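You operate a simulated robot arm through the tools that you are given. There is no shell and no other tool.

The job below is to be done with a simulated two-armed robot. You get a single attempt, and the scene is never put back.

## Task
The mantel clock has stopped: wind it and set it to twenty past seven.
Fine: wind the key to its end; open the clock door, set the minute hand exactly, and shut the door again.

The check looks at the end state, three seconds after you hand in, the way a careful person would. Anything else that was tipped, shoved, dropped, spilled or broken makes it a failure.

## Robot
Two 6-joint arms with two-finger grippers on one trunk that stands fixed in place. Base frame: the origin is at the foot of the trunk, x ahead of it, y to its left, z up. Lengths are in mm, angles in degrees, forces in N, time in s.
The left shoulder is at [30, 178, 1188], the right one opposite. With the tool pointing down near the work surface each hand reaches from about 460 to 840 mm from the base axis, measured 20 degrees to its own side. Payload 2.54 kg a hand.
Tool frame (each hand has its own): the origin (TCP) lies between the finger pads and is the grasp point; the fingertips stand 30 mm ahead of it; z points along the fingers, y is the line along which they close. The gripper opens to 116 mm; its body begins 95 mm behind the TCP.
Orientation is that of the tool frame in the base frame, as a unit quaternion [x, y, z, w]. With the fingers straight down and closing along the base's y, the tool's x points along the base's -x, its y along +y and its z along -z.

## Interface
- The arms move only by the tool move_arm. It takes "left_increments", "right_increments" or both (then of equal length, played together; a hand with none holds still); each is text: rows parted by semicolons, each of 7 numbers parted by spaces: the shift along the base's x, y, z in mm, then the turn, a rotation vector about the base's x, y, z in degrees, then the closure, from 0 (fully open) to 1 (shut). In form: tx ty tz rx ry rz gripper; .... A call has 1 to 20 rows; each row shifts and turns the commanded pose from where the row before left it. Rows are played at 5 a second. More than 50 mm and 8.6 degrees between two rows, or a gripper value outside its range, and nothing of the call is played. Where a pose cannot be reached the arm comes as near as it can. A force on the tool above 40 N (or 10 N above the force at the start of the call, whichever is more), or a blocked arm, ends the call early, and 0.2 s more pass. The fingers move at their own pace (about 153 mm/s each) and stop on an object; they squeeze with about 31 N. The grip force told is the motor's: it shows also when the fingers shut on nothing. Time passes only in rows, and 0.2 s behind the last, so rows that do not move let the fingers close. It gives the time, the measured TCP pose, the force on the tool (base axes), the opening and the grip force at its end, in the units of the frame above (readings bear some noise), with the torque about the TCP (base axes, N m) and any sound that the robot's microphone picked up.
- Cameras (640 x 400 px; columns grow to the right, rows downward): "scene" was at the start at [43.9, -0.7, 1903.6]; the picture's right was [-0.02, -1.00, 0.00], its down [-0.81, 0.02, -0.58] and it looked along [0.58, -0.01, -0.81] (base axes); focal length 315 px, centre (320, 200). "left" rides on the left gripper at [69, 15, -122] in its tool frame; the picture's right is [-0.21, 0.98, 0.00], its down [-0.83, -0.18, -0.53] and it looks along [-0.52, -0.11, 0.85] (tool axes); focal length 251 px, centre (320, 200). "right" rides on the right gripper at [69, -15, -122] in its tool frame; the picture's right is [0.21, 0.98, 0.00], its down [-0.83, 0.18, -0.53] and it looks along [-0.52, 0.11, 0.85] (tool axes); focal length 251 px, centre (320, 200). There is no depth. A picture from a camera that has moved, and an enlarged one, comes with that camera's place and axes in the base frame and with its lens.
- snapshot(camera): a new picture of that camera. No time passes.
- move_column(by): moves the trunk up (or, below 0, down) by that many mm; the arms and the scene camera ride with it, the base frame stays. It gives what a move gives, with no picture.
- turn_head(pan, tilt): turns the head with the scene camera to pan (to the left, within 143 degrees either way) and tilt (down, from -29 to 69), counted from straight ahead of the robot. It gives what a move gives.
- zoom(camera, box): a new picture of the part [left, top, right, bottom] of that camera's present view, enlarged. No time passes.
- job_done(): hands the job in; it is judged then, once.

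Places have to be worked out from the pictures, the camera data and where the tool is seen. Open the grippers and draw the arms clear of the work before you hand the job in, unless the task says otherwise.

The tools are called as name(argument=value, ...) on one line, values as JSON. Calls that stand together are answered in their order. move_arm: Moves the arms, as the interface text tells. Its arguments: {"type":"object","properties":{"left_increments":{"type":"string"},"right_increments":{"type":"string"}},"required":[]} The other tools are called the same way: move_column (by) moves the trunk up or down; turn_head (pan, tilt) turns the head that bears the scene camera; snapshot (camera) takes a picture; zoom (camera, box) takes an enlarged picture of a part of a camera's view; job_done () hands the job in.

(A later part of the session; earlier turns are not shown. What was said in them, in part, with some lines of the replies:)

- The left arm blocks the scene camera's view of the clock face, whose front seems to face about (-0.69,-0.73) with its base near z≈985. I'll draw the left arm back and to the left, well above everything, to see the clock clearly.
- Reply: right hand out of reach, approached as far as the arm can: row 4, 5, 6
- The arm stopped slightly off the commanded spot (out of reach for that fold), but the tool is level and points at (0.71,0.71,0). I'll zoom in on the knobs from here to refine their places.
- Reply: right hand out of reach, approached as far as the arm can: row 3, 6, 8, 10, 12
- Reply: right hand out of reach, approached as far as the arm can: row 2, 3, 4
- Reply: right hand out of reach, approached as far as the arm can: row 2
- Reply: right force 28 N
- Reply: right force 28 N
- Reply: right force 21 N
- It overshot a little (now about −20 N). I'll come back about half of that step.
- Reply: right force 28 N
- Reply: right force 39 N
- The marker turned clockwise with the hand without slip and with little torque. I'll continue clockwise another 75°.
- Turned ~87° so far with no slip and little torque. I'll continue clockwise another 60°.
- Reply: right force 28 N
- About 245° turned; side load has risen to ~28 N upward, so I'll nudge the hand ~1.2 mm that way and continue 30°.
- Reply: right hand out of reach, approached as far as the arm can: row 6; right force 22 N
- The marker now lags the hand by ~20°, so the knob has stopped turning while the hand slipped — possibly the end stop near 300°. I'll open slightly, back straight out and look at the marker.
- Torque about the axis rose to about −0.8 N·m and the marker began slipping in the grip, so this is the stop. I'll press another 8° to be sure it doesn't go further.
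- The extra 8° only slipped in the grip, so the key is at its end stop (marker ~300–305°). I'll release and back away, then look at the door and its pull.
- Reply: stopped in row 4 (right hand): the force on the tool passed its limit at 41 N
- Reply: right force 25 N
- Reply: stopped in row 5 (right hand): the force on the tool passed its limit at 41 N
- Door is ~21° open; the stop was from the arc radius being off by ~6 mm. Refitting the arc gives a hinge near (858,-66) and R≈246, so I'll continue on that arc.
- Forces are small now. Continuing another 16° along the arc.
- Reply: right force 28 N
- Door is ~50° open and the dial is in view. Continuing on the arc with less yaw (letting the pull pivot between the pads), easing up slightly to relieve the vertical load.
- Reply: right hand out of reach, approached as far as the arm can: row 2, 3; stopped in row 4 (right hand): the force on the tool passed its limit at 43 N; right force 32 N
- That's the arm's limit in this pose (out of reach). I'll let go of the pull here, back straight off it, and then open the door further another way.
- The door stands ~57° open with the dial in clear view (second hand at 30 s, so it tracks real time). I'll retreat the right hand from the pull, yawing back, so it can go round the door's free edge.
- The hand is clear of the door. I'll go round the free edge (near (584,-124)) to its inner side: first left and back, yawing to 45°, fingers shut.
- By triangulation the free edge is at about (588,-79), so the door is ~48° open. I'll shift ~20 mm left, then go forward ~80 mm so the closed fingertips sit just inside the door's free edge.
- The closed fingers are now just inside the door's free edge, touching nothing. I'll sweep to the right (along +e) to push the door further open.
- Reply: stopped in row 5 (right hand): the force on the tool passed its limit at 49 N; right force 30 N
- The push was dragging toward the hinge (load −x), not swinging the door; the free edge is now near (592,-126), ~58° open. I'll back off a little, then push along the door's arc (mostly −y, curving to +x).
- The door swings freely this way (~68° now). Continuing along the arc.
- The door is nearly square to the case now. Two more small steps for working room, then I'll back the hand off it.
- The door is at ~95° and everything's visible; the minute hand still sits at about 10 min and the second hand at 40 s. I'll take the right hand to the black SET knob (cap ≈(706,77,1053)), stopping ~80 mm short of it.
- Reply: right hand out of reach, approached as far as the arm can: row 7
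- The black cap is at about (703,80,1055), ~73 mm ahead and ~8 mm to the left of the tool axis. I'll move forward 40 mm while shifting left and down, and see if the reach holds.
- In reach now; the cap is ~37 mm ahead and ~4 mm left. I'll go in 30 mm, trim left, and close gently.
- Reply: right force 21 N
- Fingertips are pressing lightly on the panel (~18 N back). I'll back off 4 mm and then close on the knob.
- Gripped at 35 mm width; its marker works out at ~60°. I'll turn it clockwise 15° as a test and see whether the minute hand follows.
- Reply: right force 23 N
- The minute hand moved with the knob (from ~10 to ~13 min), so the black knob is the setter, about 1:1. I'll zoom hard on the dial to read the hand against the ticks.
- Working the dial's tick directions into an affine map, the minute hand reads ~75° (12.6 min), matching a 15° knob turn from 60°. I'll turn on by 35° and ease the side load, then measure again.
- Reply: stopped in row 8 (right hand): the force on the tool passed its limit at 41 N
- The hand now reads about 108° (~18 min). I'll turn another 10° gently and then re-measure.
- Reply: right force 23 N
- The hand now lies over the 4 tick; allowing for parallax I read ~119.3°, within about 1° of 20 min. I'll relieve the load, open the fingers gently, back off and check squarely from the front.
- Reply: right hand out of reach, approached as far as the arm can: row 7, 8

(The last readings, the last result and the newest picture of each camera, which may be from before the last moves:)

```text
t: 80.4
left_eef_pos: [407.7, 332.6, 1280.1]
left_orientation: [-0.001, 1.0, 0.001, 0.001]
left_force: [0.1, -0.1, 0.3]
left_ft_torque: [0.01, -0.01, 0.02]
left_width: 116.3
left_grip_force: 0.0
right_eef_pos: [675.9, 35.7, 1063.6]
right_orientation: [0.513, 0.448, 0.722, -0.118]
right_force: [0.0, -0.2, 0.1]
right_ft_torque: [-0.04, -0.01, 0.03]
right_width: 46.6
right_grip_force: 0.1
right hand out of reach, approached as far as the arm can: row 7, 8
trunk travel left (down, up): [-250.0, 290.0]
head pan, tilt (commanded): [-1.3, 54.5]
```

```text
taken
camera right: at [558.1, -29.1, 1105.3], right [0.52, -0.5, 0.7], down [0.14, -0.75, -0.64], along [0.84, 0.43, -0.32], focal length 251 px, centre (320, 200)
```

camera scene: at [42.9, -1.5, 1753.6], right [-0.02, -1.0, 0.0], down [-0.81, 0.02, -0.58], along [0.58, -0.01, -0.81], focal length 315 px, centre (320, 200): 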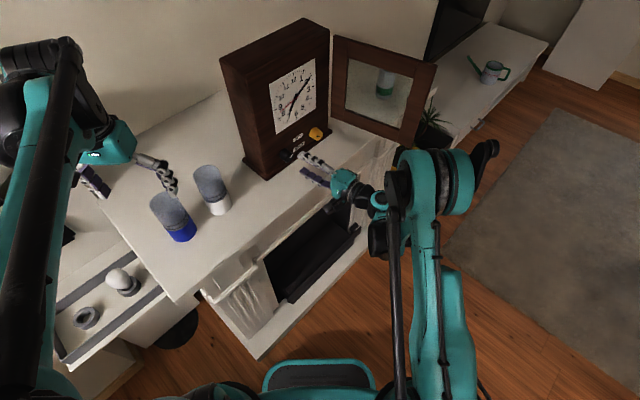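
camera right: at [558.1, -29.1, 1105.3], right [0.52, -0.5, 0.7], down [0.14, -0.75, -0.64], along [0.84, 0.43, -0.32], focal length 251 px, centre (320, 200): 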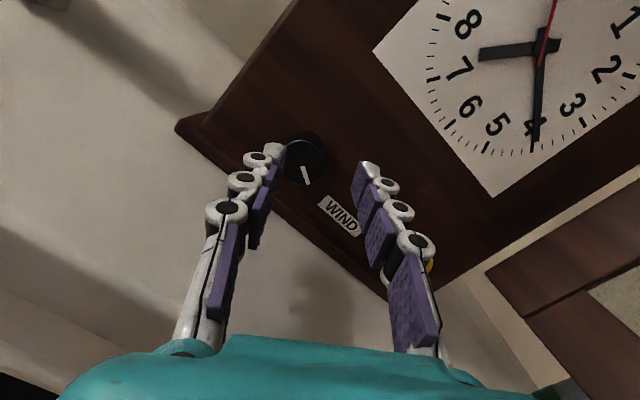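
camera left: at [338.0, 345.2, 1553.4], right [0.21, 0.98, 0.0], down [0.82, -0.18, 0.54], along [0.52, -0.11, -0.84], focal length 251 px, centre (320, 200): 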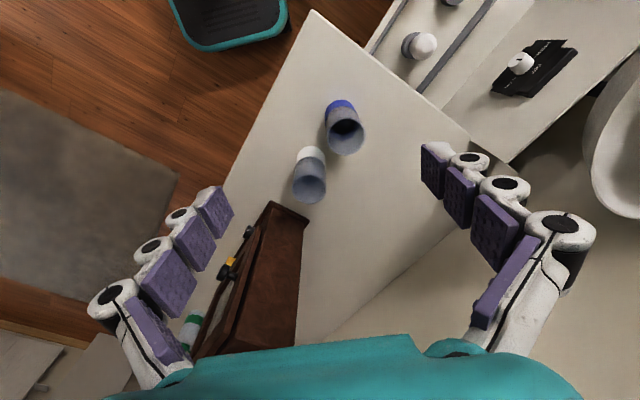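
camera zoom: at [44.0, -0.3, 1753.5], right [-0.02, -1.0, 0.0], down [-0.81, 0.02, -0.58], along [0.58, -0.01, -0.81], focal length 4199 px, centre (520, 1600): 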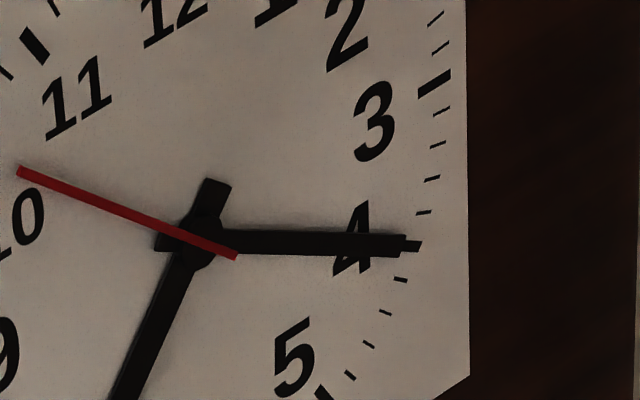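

After release the hand's line is still parallel to the 4-tick direction. I'll raise the right hand in front of the clock to view the dial squarely.

move_arm(right_increments="-9 -20 21 4.7 4.7 0 0.7; -9 -20 21 4.7 4.7 0 0.8; -8 -21 21 4.7 4.7 0 0.9; -7 -21 21 4.7 4.7 0 0.9; -7 -21 21 4.7 4.7 0 0.9; -7 -20 21 4.7 4.7 0 0.9; 0 0 0 0 0 0 0.9")

snapshot(camera="right")

snapshot(camera="scene")

```text
t: 82.0
left_eef_pos: [408.7, 332.2, 1280.7]
left_orientation: [-0.002, 1.0, 0.001, 0.0]
left_force: [1.0, -0.5, -0.5]
left_ft_torque: [0.02, 0.05, 0.02]
left_width: 115.9
left_grip_force: 0.1
right_eef_pos: [628.0, -86.9, 1188.0]
right_orientation: [0.629, 0.217, 0.663, -0.343]
right_force: [-0.4, -0.1, 0.3]
right_ft_torque: [0.0, 0.0, 0.02]
right_width: 11.8
right_grip_force: 0.1
trunk travel left (down, up): [-250.0, 290.0]
head pan, tilt (commanded): [-1.3, 54.5]
```

```text
taken
camera right: at [536.8, -177.3, 1244.7], right [0.72, -0.69, 0.07], down [-0.26, -0.36, -0.9], along [0.65, 0.63, -0.43], focal length 251 px, centre (320, 200)
```

right: 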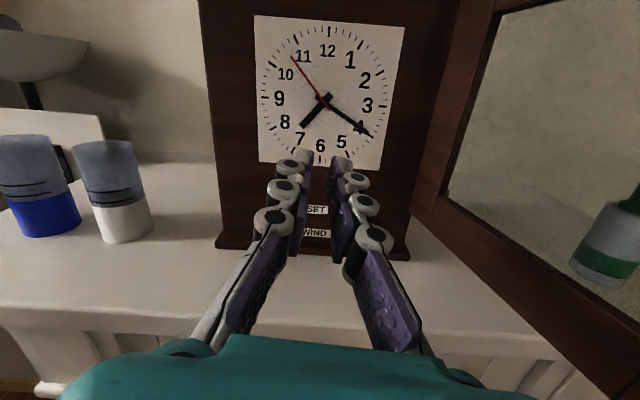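

```text
taken
camera scene: at [44.7, -0.2, 1753.5], right [-0.02, -1.0, 0.0], down [-0.81, 0.02, -0.58], along [0.58, -0.01, -0.81], focal length 315 px, centre (320, 200)
```

scene: 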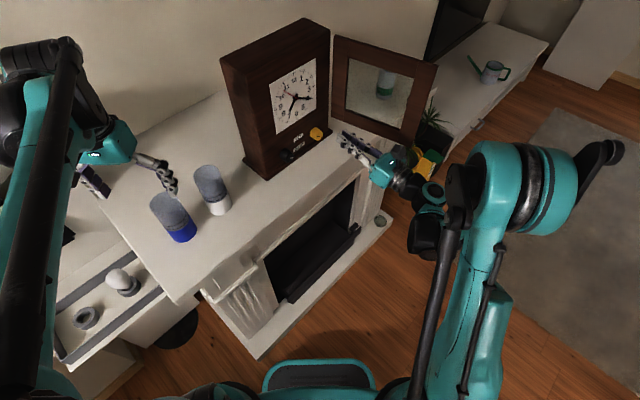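

This is a near-frontal view of the dial. I'll zoom in to read the minute hand precisely.

zoom(camera="right", box=[250, 12, 410, 152])

zoom(camera="right", box=[310, 80, 400, 155])

```text
2.86 times, centred on (330, 82) of right
camera zoom: at [536.8, -177.3, 1244.7], right [0.72, -0.69, 0.07], down [-0.26, -0.36, -0.9], along [0.65, 0.63, -0.43], focal length 718 px, centre (291, 537)
```

zoom: 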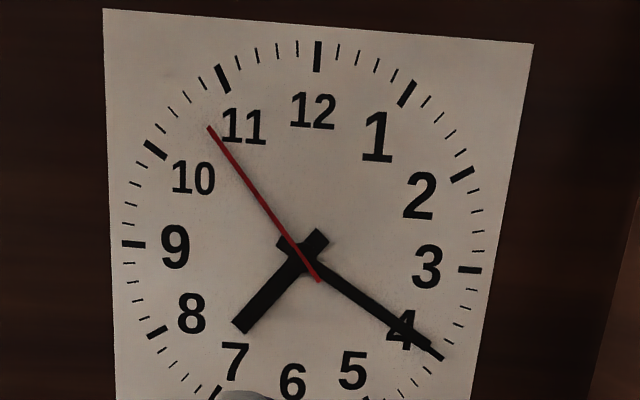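

```text
5.33 times, centred on (355, 118) of right
camera zoom: at [536.8, -177.3, 1244.7], right [0.72, -0.69, 0.07], down [-0.26, -0.36, -0.9], along [0.65, 0.63, -0.43], focal length 1341 px, centre (133, 640)
```

zoom: 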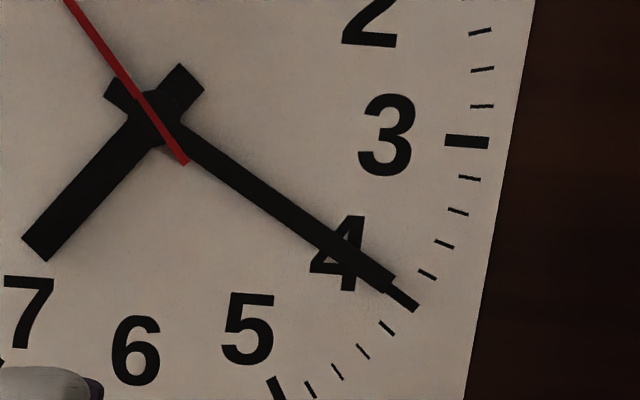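

The view is nearly square-on (camera lateral offset ≈0), and the hand lies on the 4 tick. I'll zoom closer to read any fraction of a degree.

zoom(camera="right", box=[350, 110, 395, 145])

zoom(camera="right", box=[310, 85, 350, 115])

```text
11.43 times, centred on (372, 128) of right
camera zoom: at [536.8, -177.3, 1244.7], right [0.72, -0.69, 0.07], down [-0.26, -0.36, -0.9], along [0.65, 0.63, -0.43], focal length 2874 px, centre (-280, 1029)
```

zoom: 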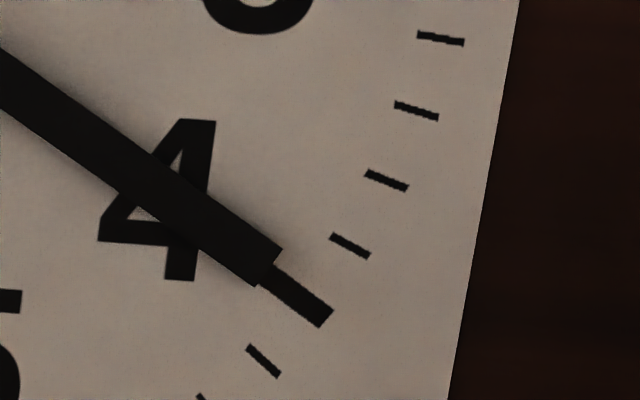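

```text
13.33 times, centred on (330, 100) of right
camera zoom: at [536.8, -177.3, 1244.7], right [0.72, -0.69, 0.07], down [-0.26, -0.36, -0.9], along [0.65, 0.63, -0.43], focal length 3352 px, centre (187, 1533)
```

zoom: 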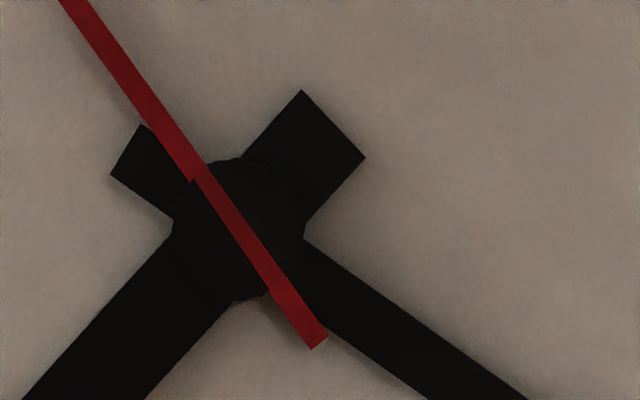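

Using hub→tip (35.3°) against hub→4-tick (36.4°) in this near-frontal view, the hand is at ~119°, i.e. 20 min to within ~0.15 min, and the hour hand sits a third past 7. Next I'll take the right hand back and round the door's free edge to its outer side, ready to shut it, and watch whether the minute hand creeps.

move_arm(right_increments="-25.5 -25.8 -6 0 0 0 1; -25.5 -25.8 -6 0 0 0 1; -25.5 -25.8 -6 0 0 0 1; -25.5 -25.8 -6 0 0 0 1; 24.7 -24.7 0 0 0 0 1; 24.7 -24.7 0 0 0 0 1; 24.7 -24.7 0 0 0 0 1; 0 0 0 0 0 0 1")

snapshot(camera="right")

snapshot(camera="scene")

```text
t: 83.8
left_eef_pos: [408.2, 332.3, 1280.6]
left_orientation: [-0.002, 1.0, 0.001, 0.001]
left_force: [-0.6, 0.6, -0.1]
left_ft_torque: [0.0, -0.06, -0.03]
left_width: 116.3
left_grip_force: 0.2
right_eef_pos: [616.9, -273.9, 1186.7]
right_orientation: [0.628, 0.218, 0.664, -0.342]
right_force: [0.5, 0.5, 1.0]
right_ft_torque: [-0.01, 0.02, 0.03]
right_width: 0.2
right_grip_force: 28.4
right hand out of reach, approached as far as the arm can: row 2, 3, 4
trunk travel left (down, up): [-250.0, 290.0]
head pan, tilt (commanded): [-1.3, 54.5]
```

```text
taken
camera right: at [524.9, -363.3, 1243.9], right [0.72, -0.69, 0.07], down [-0.25, -0.36, -0.9], along [0.65, 0.63, -0.43], focal length 251 px, centre (320, 200)
```

right: 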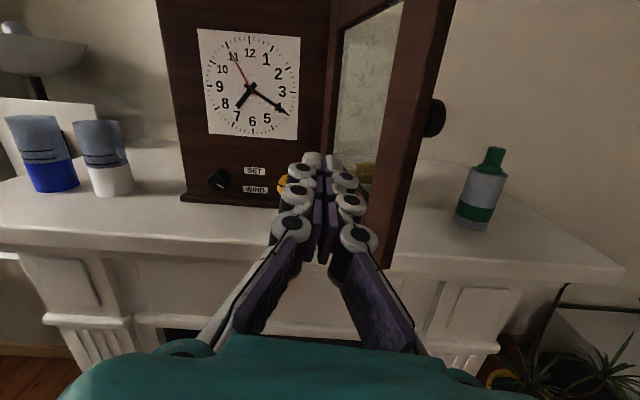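

```text
taken
camera scene: at [43.0, 0.1, 1753.6], right [-0.02, -1.0, 0.0], down [-0.81, 0.02, -0.58], along [0.58, -0.01, -0.81], focal length 315 px, centre (320, 200)
```

scene: 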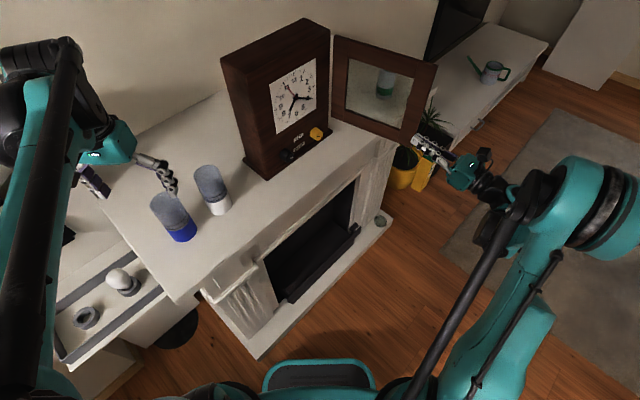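

The hand is just in front of the door's free edge (~(694,-285)), at D≈-340. I'll continue right past the edge to the outer side and drop to z≈1160, below the pull.

move_arm(right_increments="14 -16 -5 0 0 0 1; 15 -16 -7 0 0 0 1; 15.5 -15.5 -7 0 0 0 1; 15.5 -15.5 -7 0 0 0 1; 8 -8 0 0 0 0 1; 0 0 0 0 0 0 1")

snapshot(camera="right")

zoom(camera="scene", box=[200, 10, 520, 210])

```text
t: 85.2
left_eef_pos: [408.0, 331.6, 1280.5]
left_orientation: [-0.002, 1.0, 0.001, 0.001]
left_force: [-0.5, 0.5, 0.7]
left_ft_torque: [-0.01, 0.0, -0.02]
left_width: 116.0
left_grip_force: 0.0
right_eef_pos: [685.9, -342.1, 1161.5]
right_orientation: [0.629, 0.218, 0.664, -0.342]
right_force: [-0.2, -0.1, -0.7]
right_ft_torque: [0.01, 0.0, -0.01]
right_width: 0.2
right_grip_force: 28.4
trunk travel left (down, up): [-250.0, 290.0]
head pan, tilt (commanded): [-1.3, 54.5]
```

```text
taken
camera right: at [593.6, -434.2, 1217.8], right [0.72, -0.69, 0.07], down [-0.25, -0.36, -0.9], along [0.65, 0.63, -0.43], focal length 251 px, centre (320, 200)
```

right: 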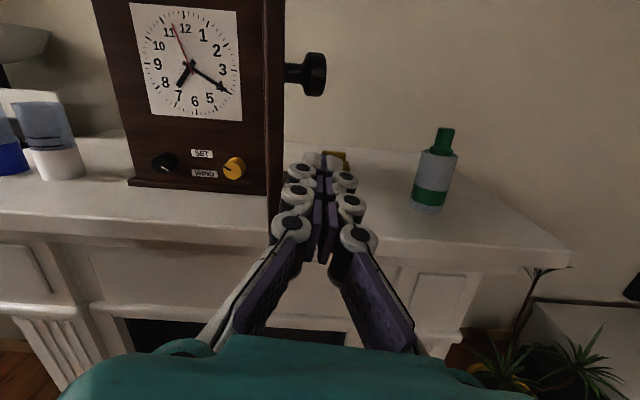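

```text
2.00 times, centred on (360, 110) of scene
camera zoom: at [43.8, -0.7, 1753.6], right [-0.02, -1.0, 0.0], down [-0.81, 0.02, -0.58], along [0.58, -0.01, -0.81], focal length 630 px, centre (240, 380)
```

zoom: 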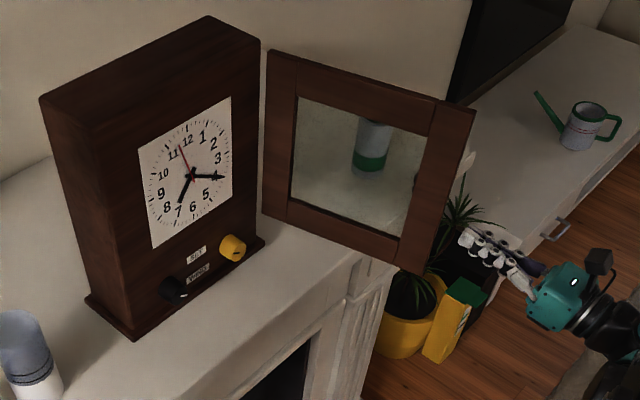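

The hand is outside the door now, with the door edge-on to its left. I'll go forward ~35 mm so the fingertips overlap the free edge, then begin sweeping left along the closing arc.

move_arm(right_increments="12.7 11.8 0 0 0 0 1; 12.7 11.8 0 0 0 0 1; -8 8 0 0 0 0 1; -8 8 0 0 0 0 1; -13.5 11.7 0 0 0 0 1; -13.4 11.6 0 0 0 0 1; 0 0 0 0 0 0 1")

snapshot(camera="right")

zoom(camera="scene", box=[200, 10, 520, 210])

```text
t: 86.8
left_eef_pos: [407.7, 331.5, 1280.1]
left_orientation: [-0.001, 1.0, 0.001, 0.001]
left_force: [0.3, -0.8, 0.0]
left_ft_torque: [-0.01, 0.01, 0.03]
left_width: 116.2
left_grip_force: 0.1
right_eef_pos: [667.8, -280.2, 1161.5]
right_orientation: [0.629, 0.218, 0.663, -0.343]
right_force: [-0.4, 0.2, -0.6]
right_ft_torque: [0.02, -0.03, 0.02]
right_width: 0.0
right_grip_force: 28.5
trunk travel left (down, up): [-250.0, 290.0]
head pan, tilt (commanded): [-1.3, 54.5]
```

```text
taken
camera right: at [575.9, -370.9, 1217.5], right [0.72, -0.69, 0.07], down [-0.25, -0.36, -0.9], along [0.65, 0.63, -0.43], focal length 251 px, centre (320, 200)
```

right: 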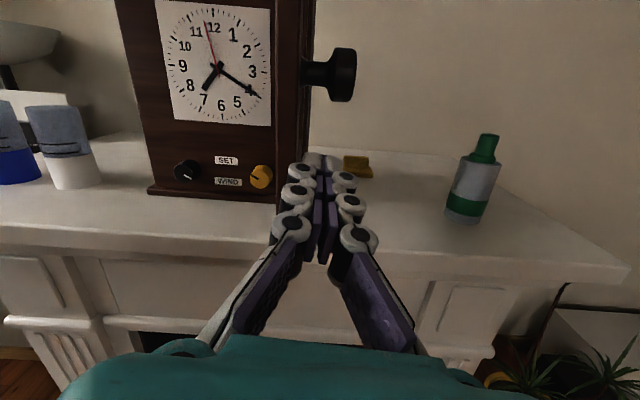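

```text
2.00 times, centred on (360, 110) of scene
camera zoom: at [44.1, -0.9, 1753.5], right [-0.02, -1.0, 0.0], down [-0.81, 0.02, -0.58], along [0.58, -0.01, -0.81], focal length 630 px, centre (240, 380)
```

zoom: 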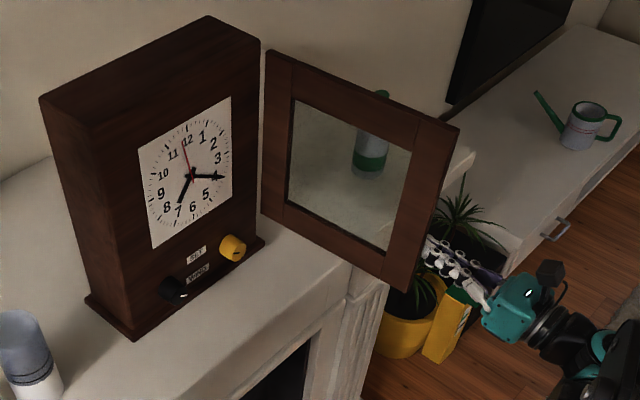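

The door follows with negligible force (~90° now). I'll continue the closing arc down to about 60°.

move_arm(right_increments="-14.3 17 0 0 0 0 1; -14.3 17 0 0 0 0 1; -11.1 19.2 0 0 0 0 1; -11.1 19.2 0 0 0 0 1; -7.6 20.9 0 0 0 0 1; -7.6 20.9 0 0 0 0 1; 0 0 0 0 0 0 1")

snapshot(camera="right")

zoom(camera="scene", box=[200, 10, 520, 210])

```text
t: 88.4
left_eef_pos: [408.0, 329.6, 1281.1]
left_orientation: [-0.002, 1.0, 0.001, 0.0]
left_force: [0.1, 0.5, 0.7]
left_ft_torque: [0.02, -0.01, -0.03]
left_width: 116.1
left_grip_force: 0.0
right_eef_pos: [600.6, -166.9, 1162.2]
right_orientation: [0.629, 0.218, 0.664, -0.342]
right_force: [0.5, -0.1, 0.1]
right_ft_torque: [-0.03, -0.01, 0.02]
right_width: 0.0
right_grip_force: 28.5
trunk travel left (down, up): [-250.0, 290.0]
head pan, tilt (commanded): [-1.3, 54.5]
```

```text
taken
camera right: at [509.3, -257.4, 1218.0], right [0.72, -0.69, 0.07], down [-0.25, -0.36, -0.9], along [0.65, 0.63, -0.43], focal length 251 px, centre (320, 200)
```

right: 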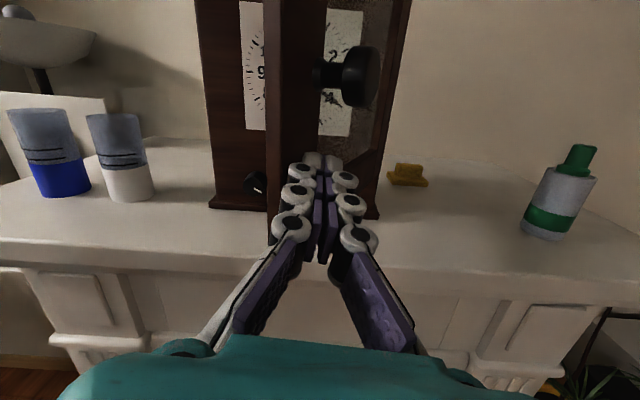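

```text
2.00 times, centred on (360, 110) of scene
camera zoom: at [44.0, -1.3, 1753.5], right [-0.02, -1.0, 0.0], down [-0.81, 0.02, -0.58], along [0.58, -0.01, -0.81], focal length 630 px, centre (240, 380)
```

zoom: 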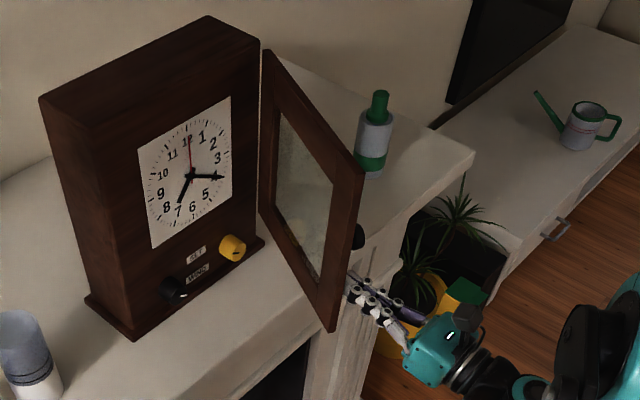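

Second hand is just reaching 12. Before closing further, I'll hold 2 s and compare the minute hand to see whether it steps.

zoom(camera="scene", box=[262, 66, 338, 140])

move_arm(right_increments="0 0 0 0 0 0 1; 0 0 0 0 0 0 1; 0 0 0 0 0 0 1; 0 0 0 0 0 0 1; 0 0 0 0 0 0 1; 0 0 0 0 0 0 1; 0 0 0 0 0 0 1; 0 0 0 0 0 0 1; 0 0 0 0 0 0 1")

zoom(camera="scene", box=[262, 66, 338, 140])

zoom(camera="scene", box=[290, 80, 320, 110])

```text
5.41 times, centred on (300, 103) of scene
camera zoom: at [44.0, -1.3, 1753.5], right [-0.02, -1.0, 0.0], down [-0.81, 0.02, -0.58], along [0.58, -0.01, -0.81], focal length 1702 px, centre (428, 724)
```

zoom: 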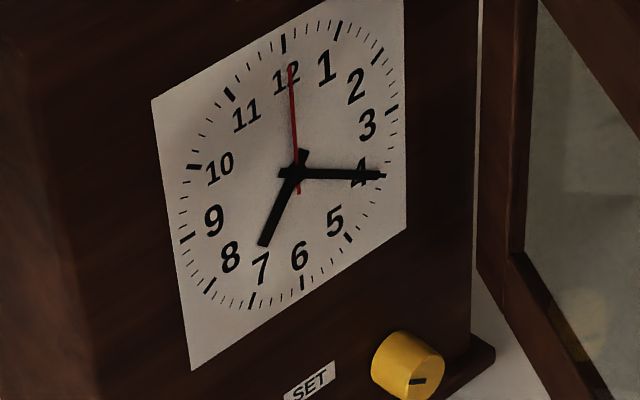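

```text
t: 90.4
left_eef_pos: [407.8, 331.1, 1280.6]
left_orientation: [-0.002, 1.0, 0.001, 0.001]
left_force: [0.2, 0.4, -0.1]
left_ft_torque: [-0.01, -0.02, 0.01]
left_width: 116.2
left_grip_force: 0.2
right_eef_pos: [600.4, -166.9, 1161.9]
right_orientation: [0.628, 0.218, 0.663, -0.343]
right_force: [0.2, 0.1, 0.0]
right_ft_torque: [0.01, -0.01, -0.01]
right_width: 0.0
right_grip_force: 29.0
trunk travel left (down, up): [-250.0, 290.0]
head pan, tilt (commanded): [-1.3, 54.5]
```

```text
5.41 times, centred on (300, 103) of scene
camera zoom: at [43.8, -0.6, 1753.6], right [-0.02, -1.0, 0.0], down [-0.81, 0.02, -0.58], along [0.58, -0.01, -0.81], focal length 1702 px, centre (428, 724)
```

zoom: 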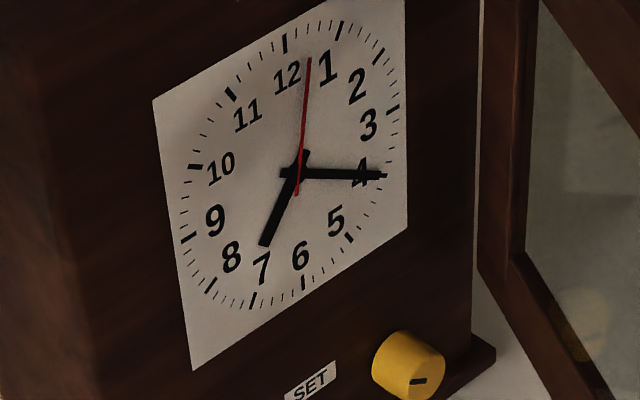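

```text
13.33 times, centred on (305, 95) of scene
camera zoom: at [43.8, -0.6, 1753.6], right [-0.02, -1.0, 0.0], down [-0.81, 0.02, -0.58], along [0.58, -0.01, -0.81], focal length 4199 px, centre (520, 1600)
```

zoom: 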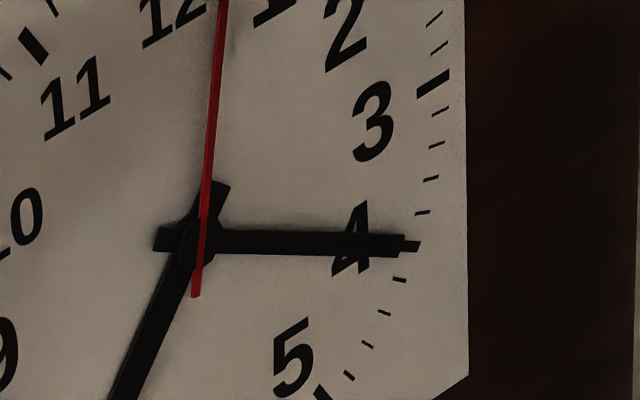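

No step: the minute hand hasn't moved since I set it, so only the second hand runs. I'll carry on closing the door along the arc to about 25°.

move_arm(right_increments="-4.5 22 0 0 0 0 1; -4.5 22 0 0 0 0 1; -1 22.5 0 0 0 0 1; -1 22.5 0 0 0 0 1; 3 22 0 0 0 0 1; 3 22 0 0 0 0 1; 7 21 0 0 0 0 1; 0 0 0 0 0 0 1")

snapshot(camera="right")

zoom(camera="scene", box=[200, 10, 520, 210])

```text
t: 92.2
left_eef_pos: [408.1, 332.2, 1280.8]
left_orientation: [-0.002, 1.0, 0.001, 0.001]
left_force: [-0.5, 0.1, 0.9]
left_ft_torque: [0.03, -0.03, 0.0]
left_width: 116.0
left_grip_force: 0.1
right_eef_pos: [614.4, -14.6, 1173.1]
right_orientation: [0.628, 0.218, 0.663, -0.343]
right_force: [-0.1, 0.6, -0.1]
right_ft_torque: [-0.02, 0.01, 0.0]
right_width: 0.0
right_grip_force: 28.3
right hand out of reach, approached as far as the arm can: row 2, 3, 4
trunk travel left (down, up): [-250.0, 290.0]
head pan, tilt (commanded): [-1.3, 54.5]
```

```text
taken
camera right: at [521.9, -105.7, 1230.3], right [0.72, -0.69, 0.07], down [-0.25, -0.36, -0.9], along [0.65, 0.63, -0.43], focal length 251 px, centre (320, 200)
```

right: 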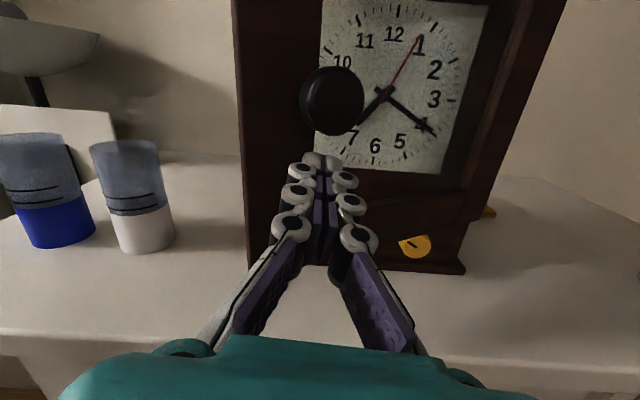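

```text
2.00 times, centred on (360, 110) of scene
camera zoom: at [43.6, -1.2, 1753.6], right [-0.02, -1.0, 0.0], down [-0.81, 0.02, -0.58], along [0.58, -0.01, -0.81], focal length 630 px, centre (240, 380)
```

zoom: 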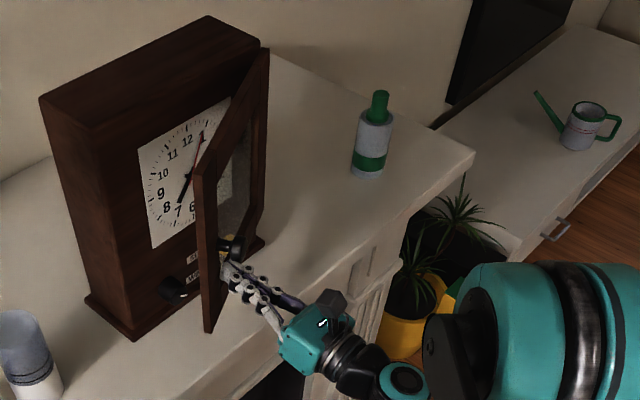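

Door is at ~27° and the fingers sit just below the pull. I'll follow through to nearly shut, sliding slightly left onto the stile and down a little.

move_arm(right_increments="8.5 19.8 -2 0 0 0 1; 8.5 19.8 -2 0 0 0 1; 8.5 19.8 -2 0 0 0 1; 8.5 19.8 -2 0 0 0 1; 0 0 0 0 0 0 1")

snapshot(camera="right")

zoom(camera="scene", box=[200, 10, 520, 210])

```text
t: 93.4
left_eef_pos: [408.3, 330.9, 1281.1]
left_orientation: [-0.002, 1.0, 0.0, 0.001]
left_force: [0.0, -0.4, -1.2]
left_ft_torque: [0.03, -0.01, 0.01]
left_width: 115.8
left_grip_force: 0.0
right_eef_pos: [648.3, 62.5, 1166.5]
right_orientation: [0.628, 0.219, 0.663, -0.344]
right_force: [0.6, -0.2, 0.1]
right_ft_torque: [-0.03, 0.01, -0.02]
right_width: 0.0
right_grip_force: 28.7
trunk travel left (down, up): [-250.0, 290.0]
head pan, tilt (commanded): [-1.3, 54.5]
```

```text
taken
camera right: at [556.4, -26.9, 1222.2], right [0.72, -0.69, 0.07], down [-0.25, -0.36, -0.9], along [0.65, 0.63, -0.43], focal length 251 px, centre (320, 200)
```

right: 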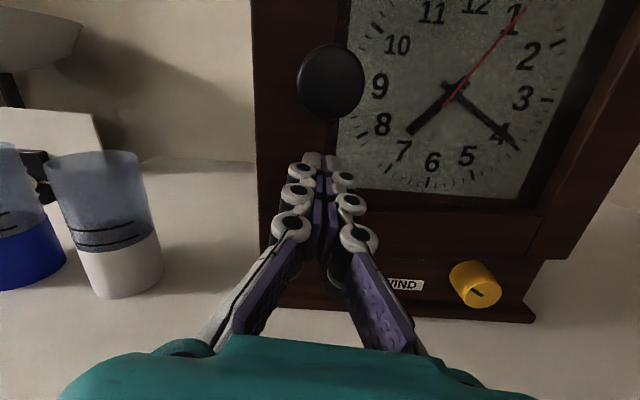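

```text
2.00 times, centred on (360, 110) of scene
camera zoom: at [43.7, -1.1, 1753.6], right [-0.02, -1.0, 0.0], down [-0.81, 0.02, -0.58], along [0.58, -0.01, -0.81], focal length 630 px, centre (240, 380)
```

zoom: 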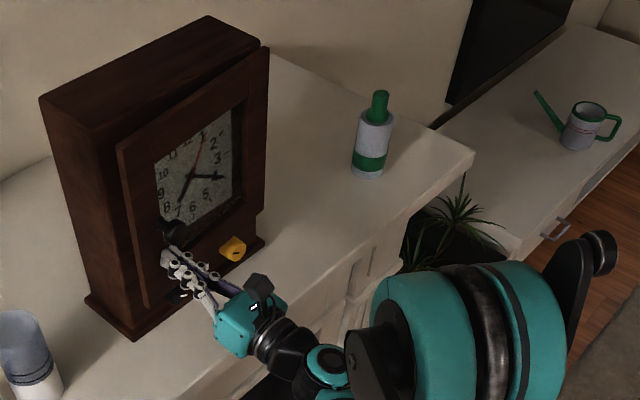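

About 8° remain. I'll press straight in along the clock's depth in small steps, watching the force.

move_arm(right_increments="4.2 4.4 0 0 0 0 1; 4.2 4.4 0 0 0 0 1; 4.2 4.4 0 0 0 0 1; 4.2 4.4 0 0 0 0 1; 0 0 0 0 0 0 1")

zoom(camera="scene", box=[200, 10, 360, 190])

```text
t: 94.6
left_eef_pos: [408.0, 332.4, 1280.6]
left_orientation: [-0.001, 1.0, 0.001, 0.0]
left_force: [-0.4, -0.5, 1.0]
left_ft_torque: [0.05, 0.05, 0.02]
left_width: 115.7
left_grip_force: 0.0
right_eef_pos: [664.7, 80.7, 1166.5]
right_orientation: [0.629, 0.218, 0.664, -0.342]
right_force: [-0.3, 1.0, 0.3]
right_ft_torque: [0.01, -0.04, 0.03]
right_width: 0.1
right_grip_force: 28.5
trunk travel left (down, up): [-250.0, 290.0]
head pan, tilt (commanded): [-1.3, 54.5]
```

```text
2.22 times, centred on (280, 100) of scene
camera zoom: at [43.7, -0.6, 1753.6], right [-0.02, -1.0, 0.0], down [-0.81, 0.02, -0.58], along [0.58, -0.01, -0.81], focal length 700 px, centre (409, 422)
```

zoom: 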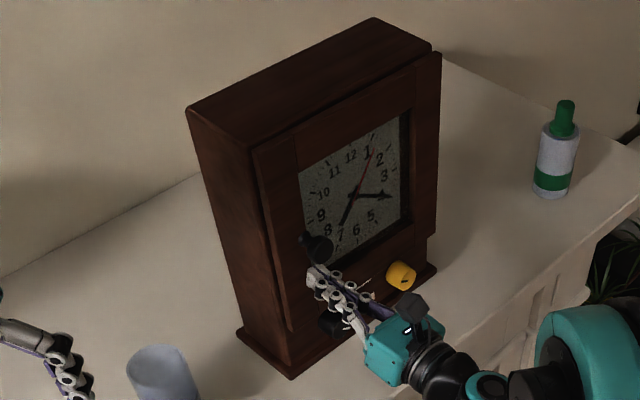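

It looks almost flush and there's still no contact force. I'll press on in 2 mm steps until the force shows the door is home.

move_arm(right_increments="1.4 1.4 0 0 0 0 1; 1.4 1.4 0 0 0 0 1; 1.4 1.4 0 0 0 0 1; 0 0 0 0 0 0 1")

zoom(camera="scene", box=[200, 10, 360, 190])

```text
t: 95.6
left_eef_pos: [404.8, 328.9, 1281.6]
left_orientation: [0.001, 1.0, 0.003, 0.001]
left_force: [-0.6, 0.2, 0.3]
left_ft_torque: [0.0, 0.0, 0.03]
left_width: 115.8
left_grip_force: 0.0
right_eef_pos: [667.0, 82.8, 1166.9]
right_orientation: [0.627, 0.217, 0.664, -0.343]
right_force: [-24.9, -18.5, -13.7]
right_ft_torque: [-0.43, 0.44, 0.09]
right_width: 6.1
right_grip_force: 28.6
trunk travel left (down, up): [-250.0, 290.0]
head pan, tilt (commanded): [-1.3, 54.5]
```

```text
2.22 times, centred on (280, 100) of scene
camera zoom: at [40.4, -4.1, 1753.5], right [-0.02, -1.0, 0.0], down [-0.81, 0.02, -0.58], along [0.58, -0.01, -0.81], focal length 700 px, centre (409, 422)
```

zoom: 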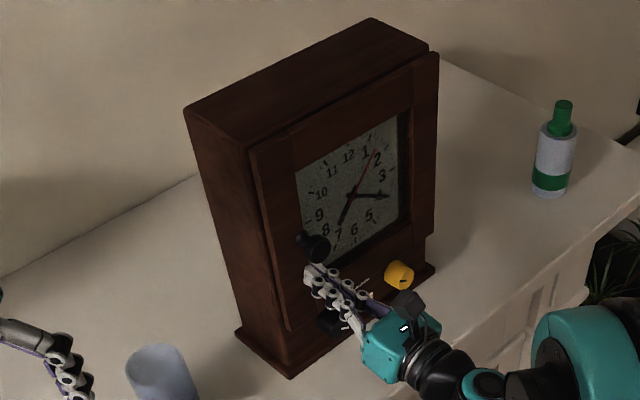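

Force rose to ~34 N: the door is hard against the case. I'll back straight off and check that it stays shut.

move_arm(right_increments="-4 -4 0 0 0 0 1; -12 -12 0 0 0 0 1; -16 -16 0 0 0 0 1; -16 -16 5 0 0 0 0.9; -10 -25 10 0 0 0 0.9; -5 -30 10 0 0 0 0.9; 0 -30 10 0 0 0 0.9; 0 0 0 0 0 0 0.9")

snapshot(camera="right")

zoom(camera="scene", box=[200, 10, 360, 190])

```text
t: 97.4
left_eef_pos: [408.9, 332.2, 1280.4]
left_orientation: [-0.002, 1.0, 0.001, 0.001]
left_force: [0.3, -0.2, 0.2]
left_ft_torque: [-0.05, 0.0, 0.0]
left_width: 115.9
left_grip_force: 0.1
right_eef_pos: [607.2, -46.3, 1201.0]
right_orientation: [0.628, 0.217, 0.664, -0.343]
right_force: [0.3, 0.1, 0.7]
right_ft_torque: [-0.01, 0.0, 0.0]
right_width: 11.5
right_grip_force: 0.0
trunk travel left (down, up): [-250.0, 290.0]
head pan, tilt (commanded): [-1.3, 54.5]
```

```text
taken
camera right: at [515.1, -137.3, 1256.6], right [0.72, -0.69, 0.07], down [-0.25, -0.36, -0.9], along [0.65, 0.63, -0.43], focal length 251 px, centre (320, 200)
```

right: 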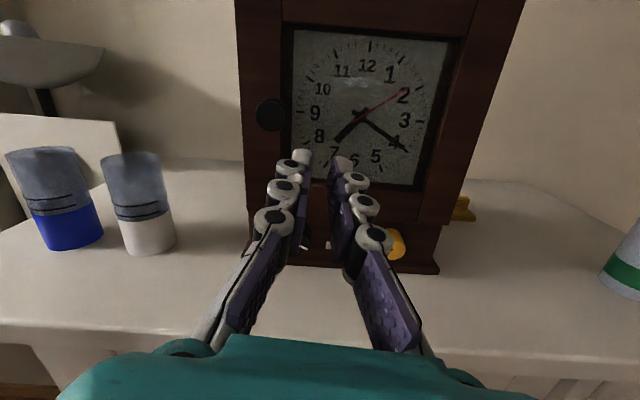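

```text
2.22 times, centred on (280, 100) of scene
camera zoom: at [44.1, 0.3, 1753.5], right [-0.02, -1.0, 0.0], down [-0.81, 0.02, -0.58], along [0.58, -0.01, -0.81], focal length 700 px, centre (409, 422)
```

zoom: 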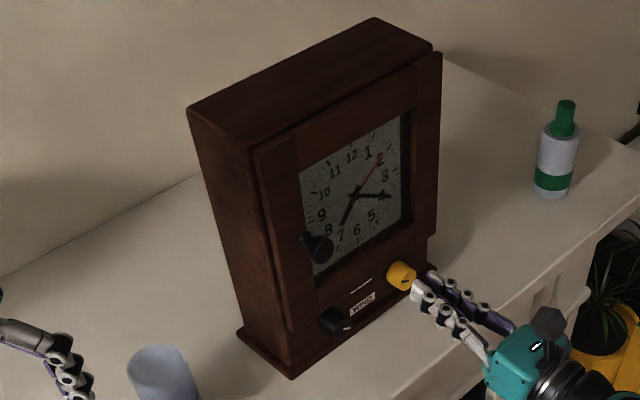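

The door appears shut and the clock hasn't shifted. I'll zoom in on the door seam and the hands to confirm.

zoom(camera="scene", box=[245, 60, 290, 170])

zoom(camera="scene", box=[262, 66, 338, 140])

zoom(camera="right", box=[225, 0, 525, 190])

```text
3.64 times, centred on (268, 115) of scene
camera zoom: at [44.1, 0.3, 1753.5], right [-0.02, -1.0, 0.0], down [-0.81, 0.02, -0.58], along [0.58, -0.01, -0.81], focal length 1145 px, centre (511, 509)
```

zoom: 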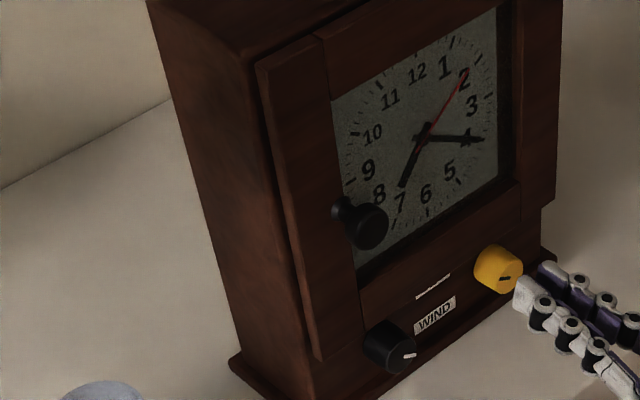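

```text
5.41 times, centred on (300, 103) of scene
camera zoom: at [44.1, 0.3, 1753.5], right [-0.02, -1.0, 0.0], down [-0.81, 0.02, -0.58], along [0.58, -0.01, -0.81], focal length 1702 px, centre (428, 724)
```

zoom: 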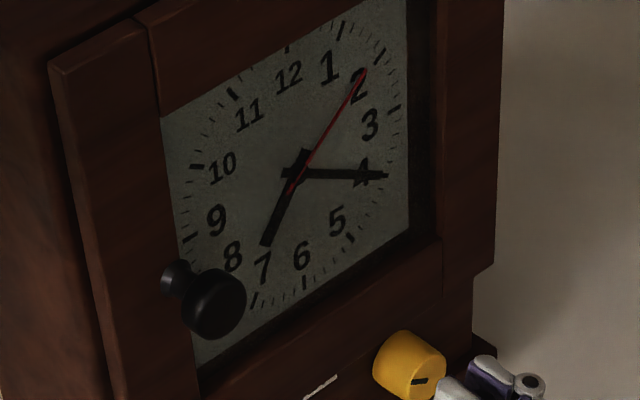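

```text
2.11 times, centred on (375, 95) of right
camera zoom: at [515.1, -137.3, 1256.6], right [0.72, -0.69, 0.07], down [-0.25, -0.36, -0.9], along [0.65, 0.63, -0.43], focal length 529 px, centre (204, 421)
```

zoom: 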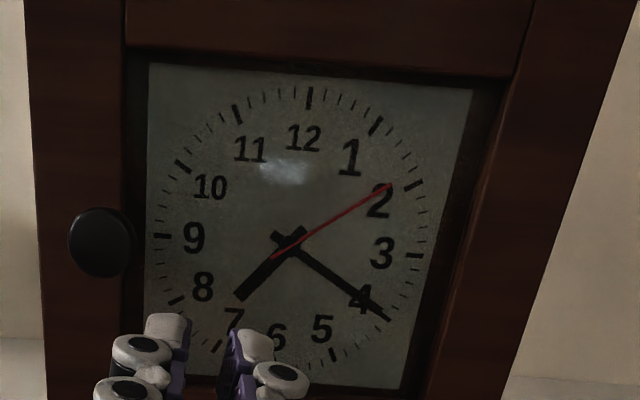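

The pull and door corners sit at the same pixels as in the picture from before opening (319,248 vs 320,248). I'll zoom on the top seam for parallelism and check the wind key marker once more.

zoom(camera="scene", box=[255, 25, 340, 80])

zoom(camera="scene", box=[275, 115, 335, 165])

zoom(camera="right", box=[320, 80, 430, 165])

```text
7.27 times, centred on (298, 52) of scene
camera zoom: at [44.1, 0.3, 1753.5], right [-0.02, -1.0, 0.0], down [-0.81, 0.02, -0.58], along [0.58, -0.01, -0.81], focal length 2290 px, centre (484, 1273)
```

zoom: 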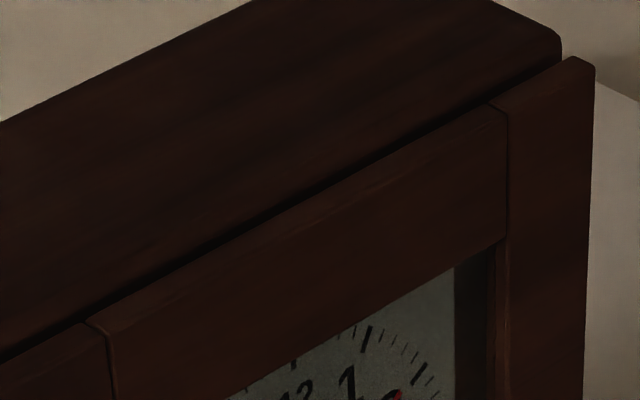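

```text
8.00 times, centred on (305, 140) of scene
camera zoom: at [44.1, 0.3, 1753.5], right [-0.02, -1.0, 0.0], down [-0.81, 0.02, -0.58], along [0.58, -0.01, -0.81], focal length 2519 px, centre (440, 680)
```

zoom: 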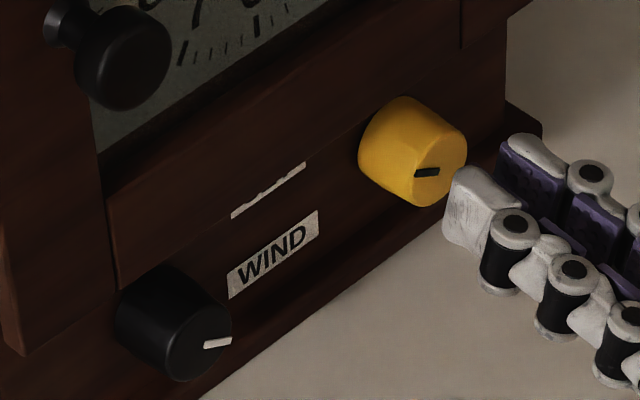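

```text
4.71 times, centred on (375, 122) of right
camera zoom: at [515.1, -137.3, 1256.6], right [0.72, -0.69, 0.07], down [-0.25, -0.36, -0.9], along [0.65, 0.63, -0.43], focal length 1183 px, centre (61, 565)
```

zoom: 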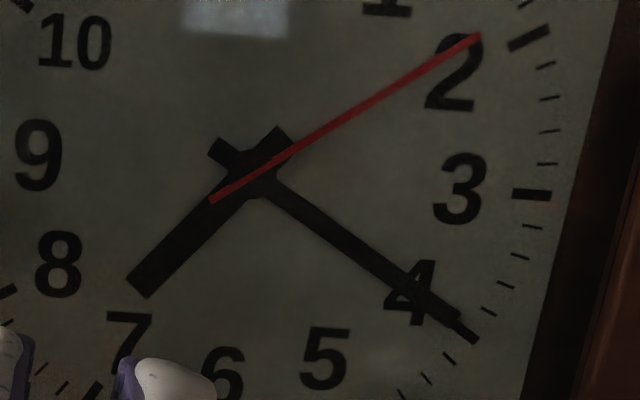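

Seam is thin and even, so the door is shut, and the hand still points at 4. I'll shift the right hand left and up a bit for an unobstructed look at the wind key.

move_arm(right_increments="-20 5 15 0 0 0 0.9; -20 15 15 0 0 0 0.9; -10 20 15 0 0 0 0.9; 0 0 0 0 0 0 0.9")

snapshot(camera="right")

```text
t: 98.4
left_eef_pos: [408.2, 331.6, 1281.5]
left_orientation: [-0.002, 1.0, 0.003, 0.001]
left_force: [-0.2, 0.5, -0.8]
left_ft_torque: [0.04, 0.02, 0.0]
left_width: 115.8
left_grip_force: 0.1
right_eef_pos: [557.2, -7.4, 1245.6]
right_orientation: [0.629, 0.218, 0.663, -0.342]
right_force: [-0.7, -0.5, -0.4]
right_ft_torque: [0.03, -0.02, -0.02]
right_width: 11.5
right_grip_force: 0.0
trunk travel left (down, up): [-250.0, 290.0]
head pan, tilt (commanded): [-1.3, 54.5]
```

```text
taken
camera right: at [465.1, -98.2, 1301.8], right [0.72, -0.69, 0.07], down [-0.25, -0.36, -0.9], along [0.65, 0.63, -0.43], focal length 251 px, centre (320, 200)
```

right: 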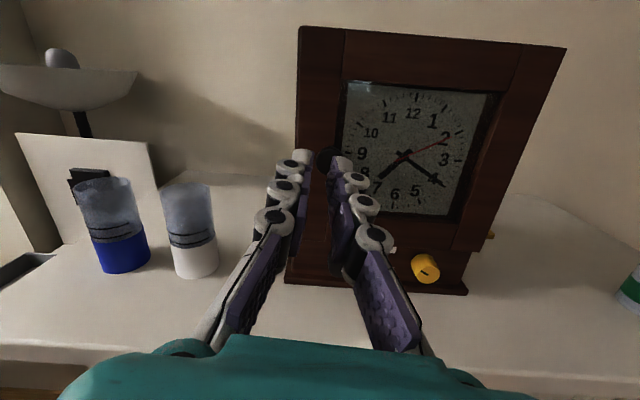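

zoom(camera="right", box=[380, 230, 470, 300])

zoom(camera="right", box=[280, 15, 580, 205])

```text
5.71 times, centred on (425, 265) of right
camera zoom: at [465.1, -98.2, 1301.8], right [0.72, -0.69, 0.07], down [-0.25, -0.36, -0.9], along [0.65, 0.63, -0.43], focal length 1437 px, centre (-280, -171)
```

zoom: 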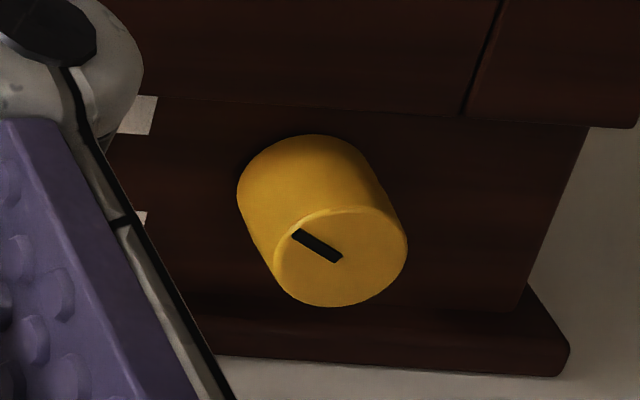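

```text
2.11 times, centred on (430, 110) of right
camera zoom: at [465.1, -98.2, 1301.8], right [0.72, -0.69, 0.07], down [-0.25, -0.36, -0.9], along [0.65, 0.63, -0.43], focal length 529 px, centre (88, 390)
```

zoom: 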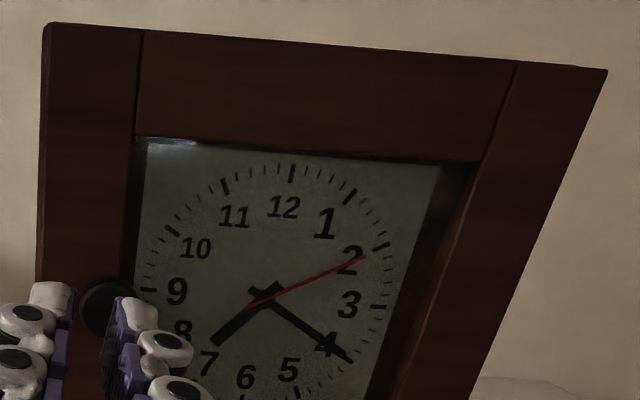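

The key marker works out at ~298–300°, unchanged since it hit its stop; the dial reads 7:20 with the door shut. I'll draw the right arm clear to the right and open its gripper.

move_arm(right_increments="-8 -25 8 0 0 0 0.9; -5 -30 8 0 0 0 0.6; -2 -35 10 0 0 0 0.3; 0 -35 10 0 0 0 0; 0 -35 10 0 0 0 0; 0 -35 10 0 0 0 0; 0 -35 10 0 0 0 0; 0 0 0 0 0 0 0; 0 0 0 0 0 0 0")

snapshot(camera="scene")

zoom(camera="scene", box=[200, 10, 360, 190])

snapshot(camera="right")

```text
t: 100.4
left_eef_pos: [408.5, 330.4, 1281.3]
left_orientation: [-0.002, 1.0, 0.002, 0.0]
left_force: [-0.6, -0.8, -0.1]
left_ft_torque: [0.01, 0.0, 0.02]
left_width: 115.8
left_grip_force: 0.0
right_eef_pos: [540.0, -238.8, 1311.1]
right_orientation: [0.629, 0.217, 0.664, -0.342]
right_force: [-0.3, -0.7, 0.4]
right_ft_torque: [-0.01, 0.04, 0.0]
right_width: 116.0
right_grip_force: 0.0
trunk travel left (down, up): [-250.0, 290.0]
head pan, tilt (commanded): [-1.3, 54.5]
```

```text
taken
camera scene: at [43.8, -1.2, 1753.5], right [-0.02, -1.0, 0.0], down [-0.81, 0.02, -0.58], along [0.58, -0.01, -0.81], focal length 315 px, centre (320, 200)
```

scene: 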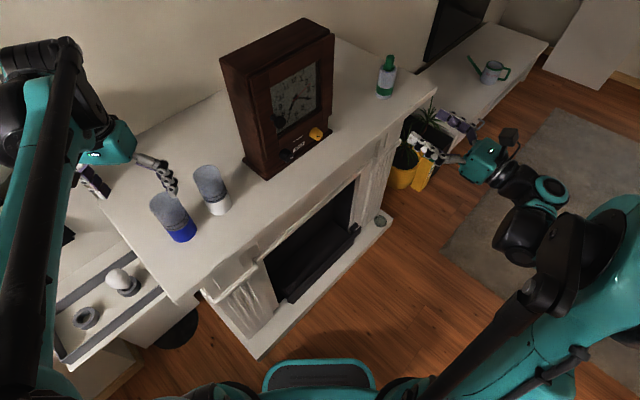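

```text
2.22 times, centred on (280, 100) of scene
camera zoom: at [43.8, -1.2, 1753.5], right [-0.02, -1.0, 0.0], down [-0.81, 0.02, -0.58], along [0.58, -0.01, -0.81], focal length 700 px, centre (409, 422)
```

zoom: 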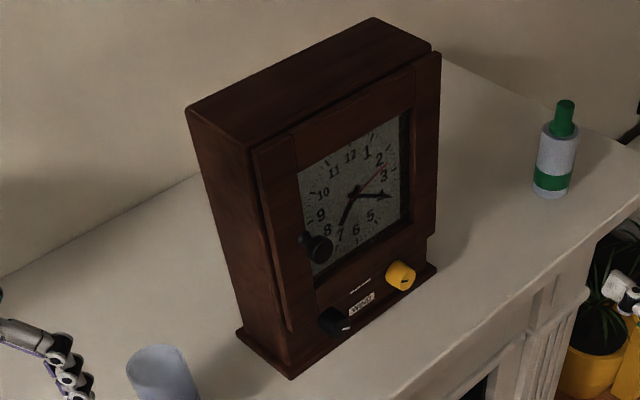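

```text
taken
camera right: at [448.8, -328.7, 1368.0], right [0.72, -0.69, 0.07], down [-0.25, -0.36, -0.9], along [0.65, 0.63, -0.43], focal length 251 px, centre (320, 200)
```

right: 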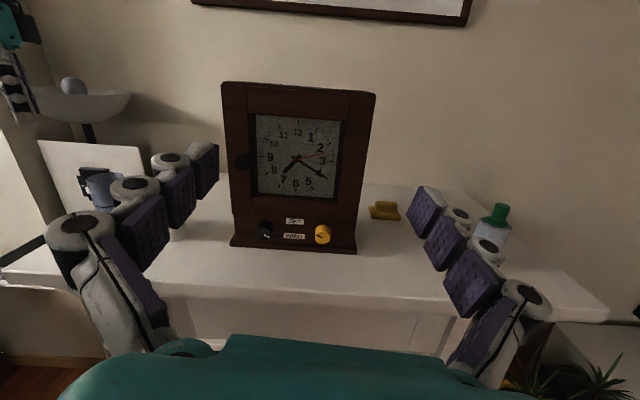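

Everything else is in place. One last precise reading of the minute hand from this new viewpoint before handing in.

zoom(camera="right", box=[250, 110, 346, 200])

zoom(camera="right", box=[285, 145, 335, 185])

```text
4.44 times, centred on (298, 155) of right
camera zoom: at [448.8, -328.7, 1368.0], right [0.72, -0.69, 0.07], down [-0.25, -0.36, -0.9], along [0.65, 0.63, -0.43], focal length 1118 px, centre (418, 400)
```

zoom: 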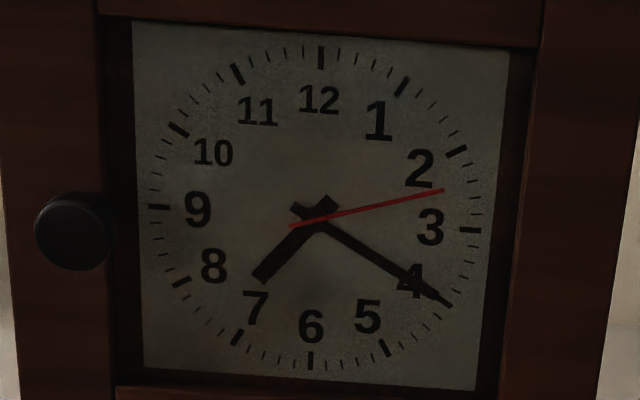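

```text
10.00 times, centred on (310, 165) of right
camera zoom: at [448.8, -328.7, 1368.0], right [0.72, -0.69, 0.07], down [-0.25, -0.36, -0.9], along [0.65, 0.63, -0.43], focal length 2514 px, centre (420, 550)
```

zoom: 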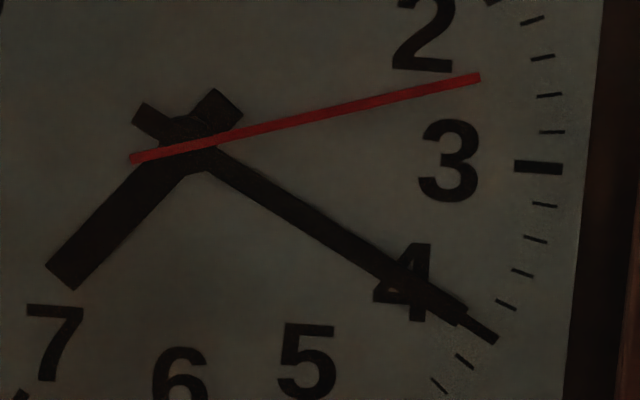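

Two independent views put the minute hand at 119.1° ± 0.5°, about 19.85 min, which is on the 4 mark. The hour hand is a third past 7, the key is at its stop, the door is shut, and nothing else has moved. Both arms are clear with the grippers open, so I'm handing in.

job_done()

```text
The job is handed in.
```

The mantel clock is wound and running, set to twenty past seven, and its door is shut again.

- **Winding:** I turned the yellow key clockwise, about 300 degrees in all. It stopped firmly, and pressing further only slipped in the fingers. The second hand started moving once it was wound.
- **Setting:** With the door open, I set the hands using the black knob on the clock's front, which moves the minute hand. Two separate close views put it about 0.15 minute short of the 20-minute mark. I left it there, because gripping the knob again could have shifted it more. The hour hand sits a third of the way past 7. The minute hand did not drift in the 20 seconds or so I watched it.
- **Door:** I pressed it home until it was hard against the case. The seam is even, and the door is back where it was before I opened it.
- **Contact:** Early on a finger pressed the closed door's lower rail, and later fingertips pressed the front panel lightly. The clock did not move either time.

In the last pictures everything else on the mantel is where it was. Both arms are clear and the grippers are open.
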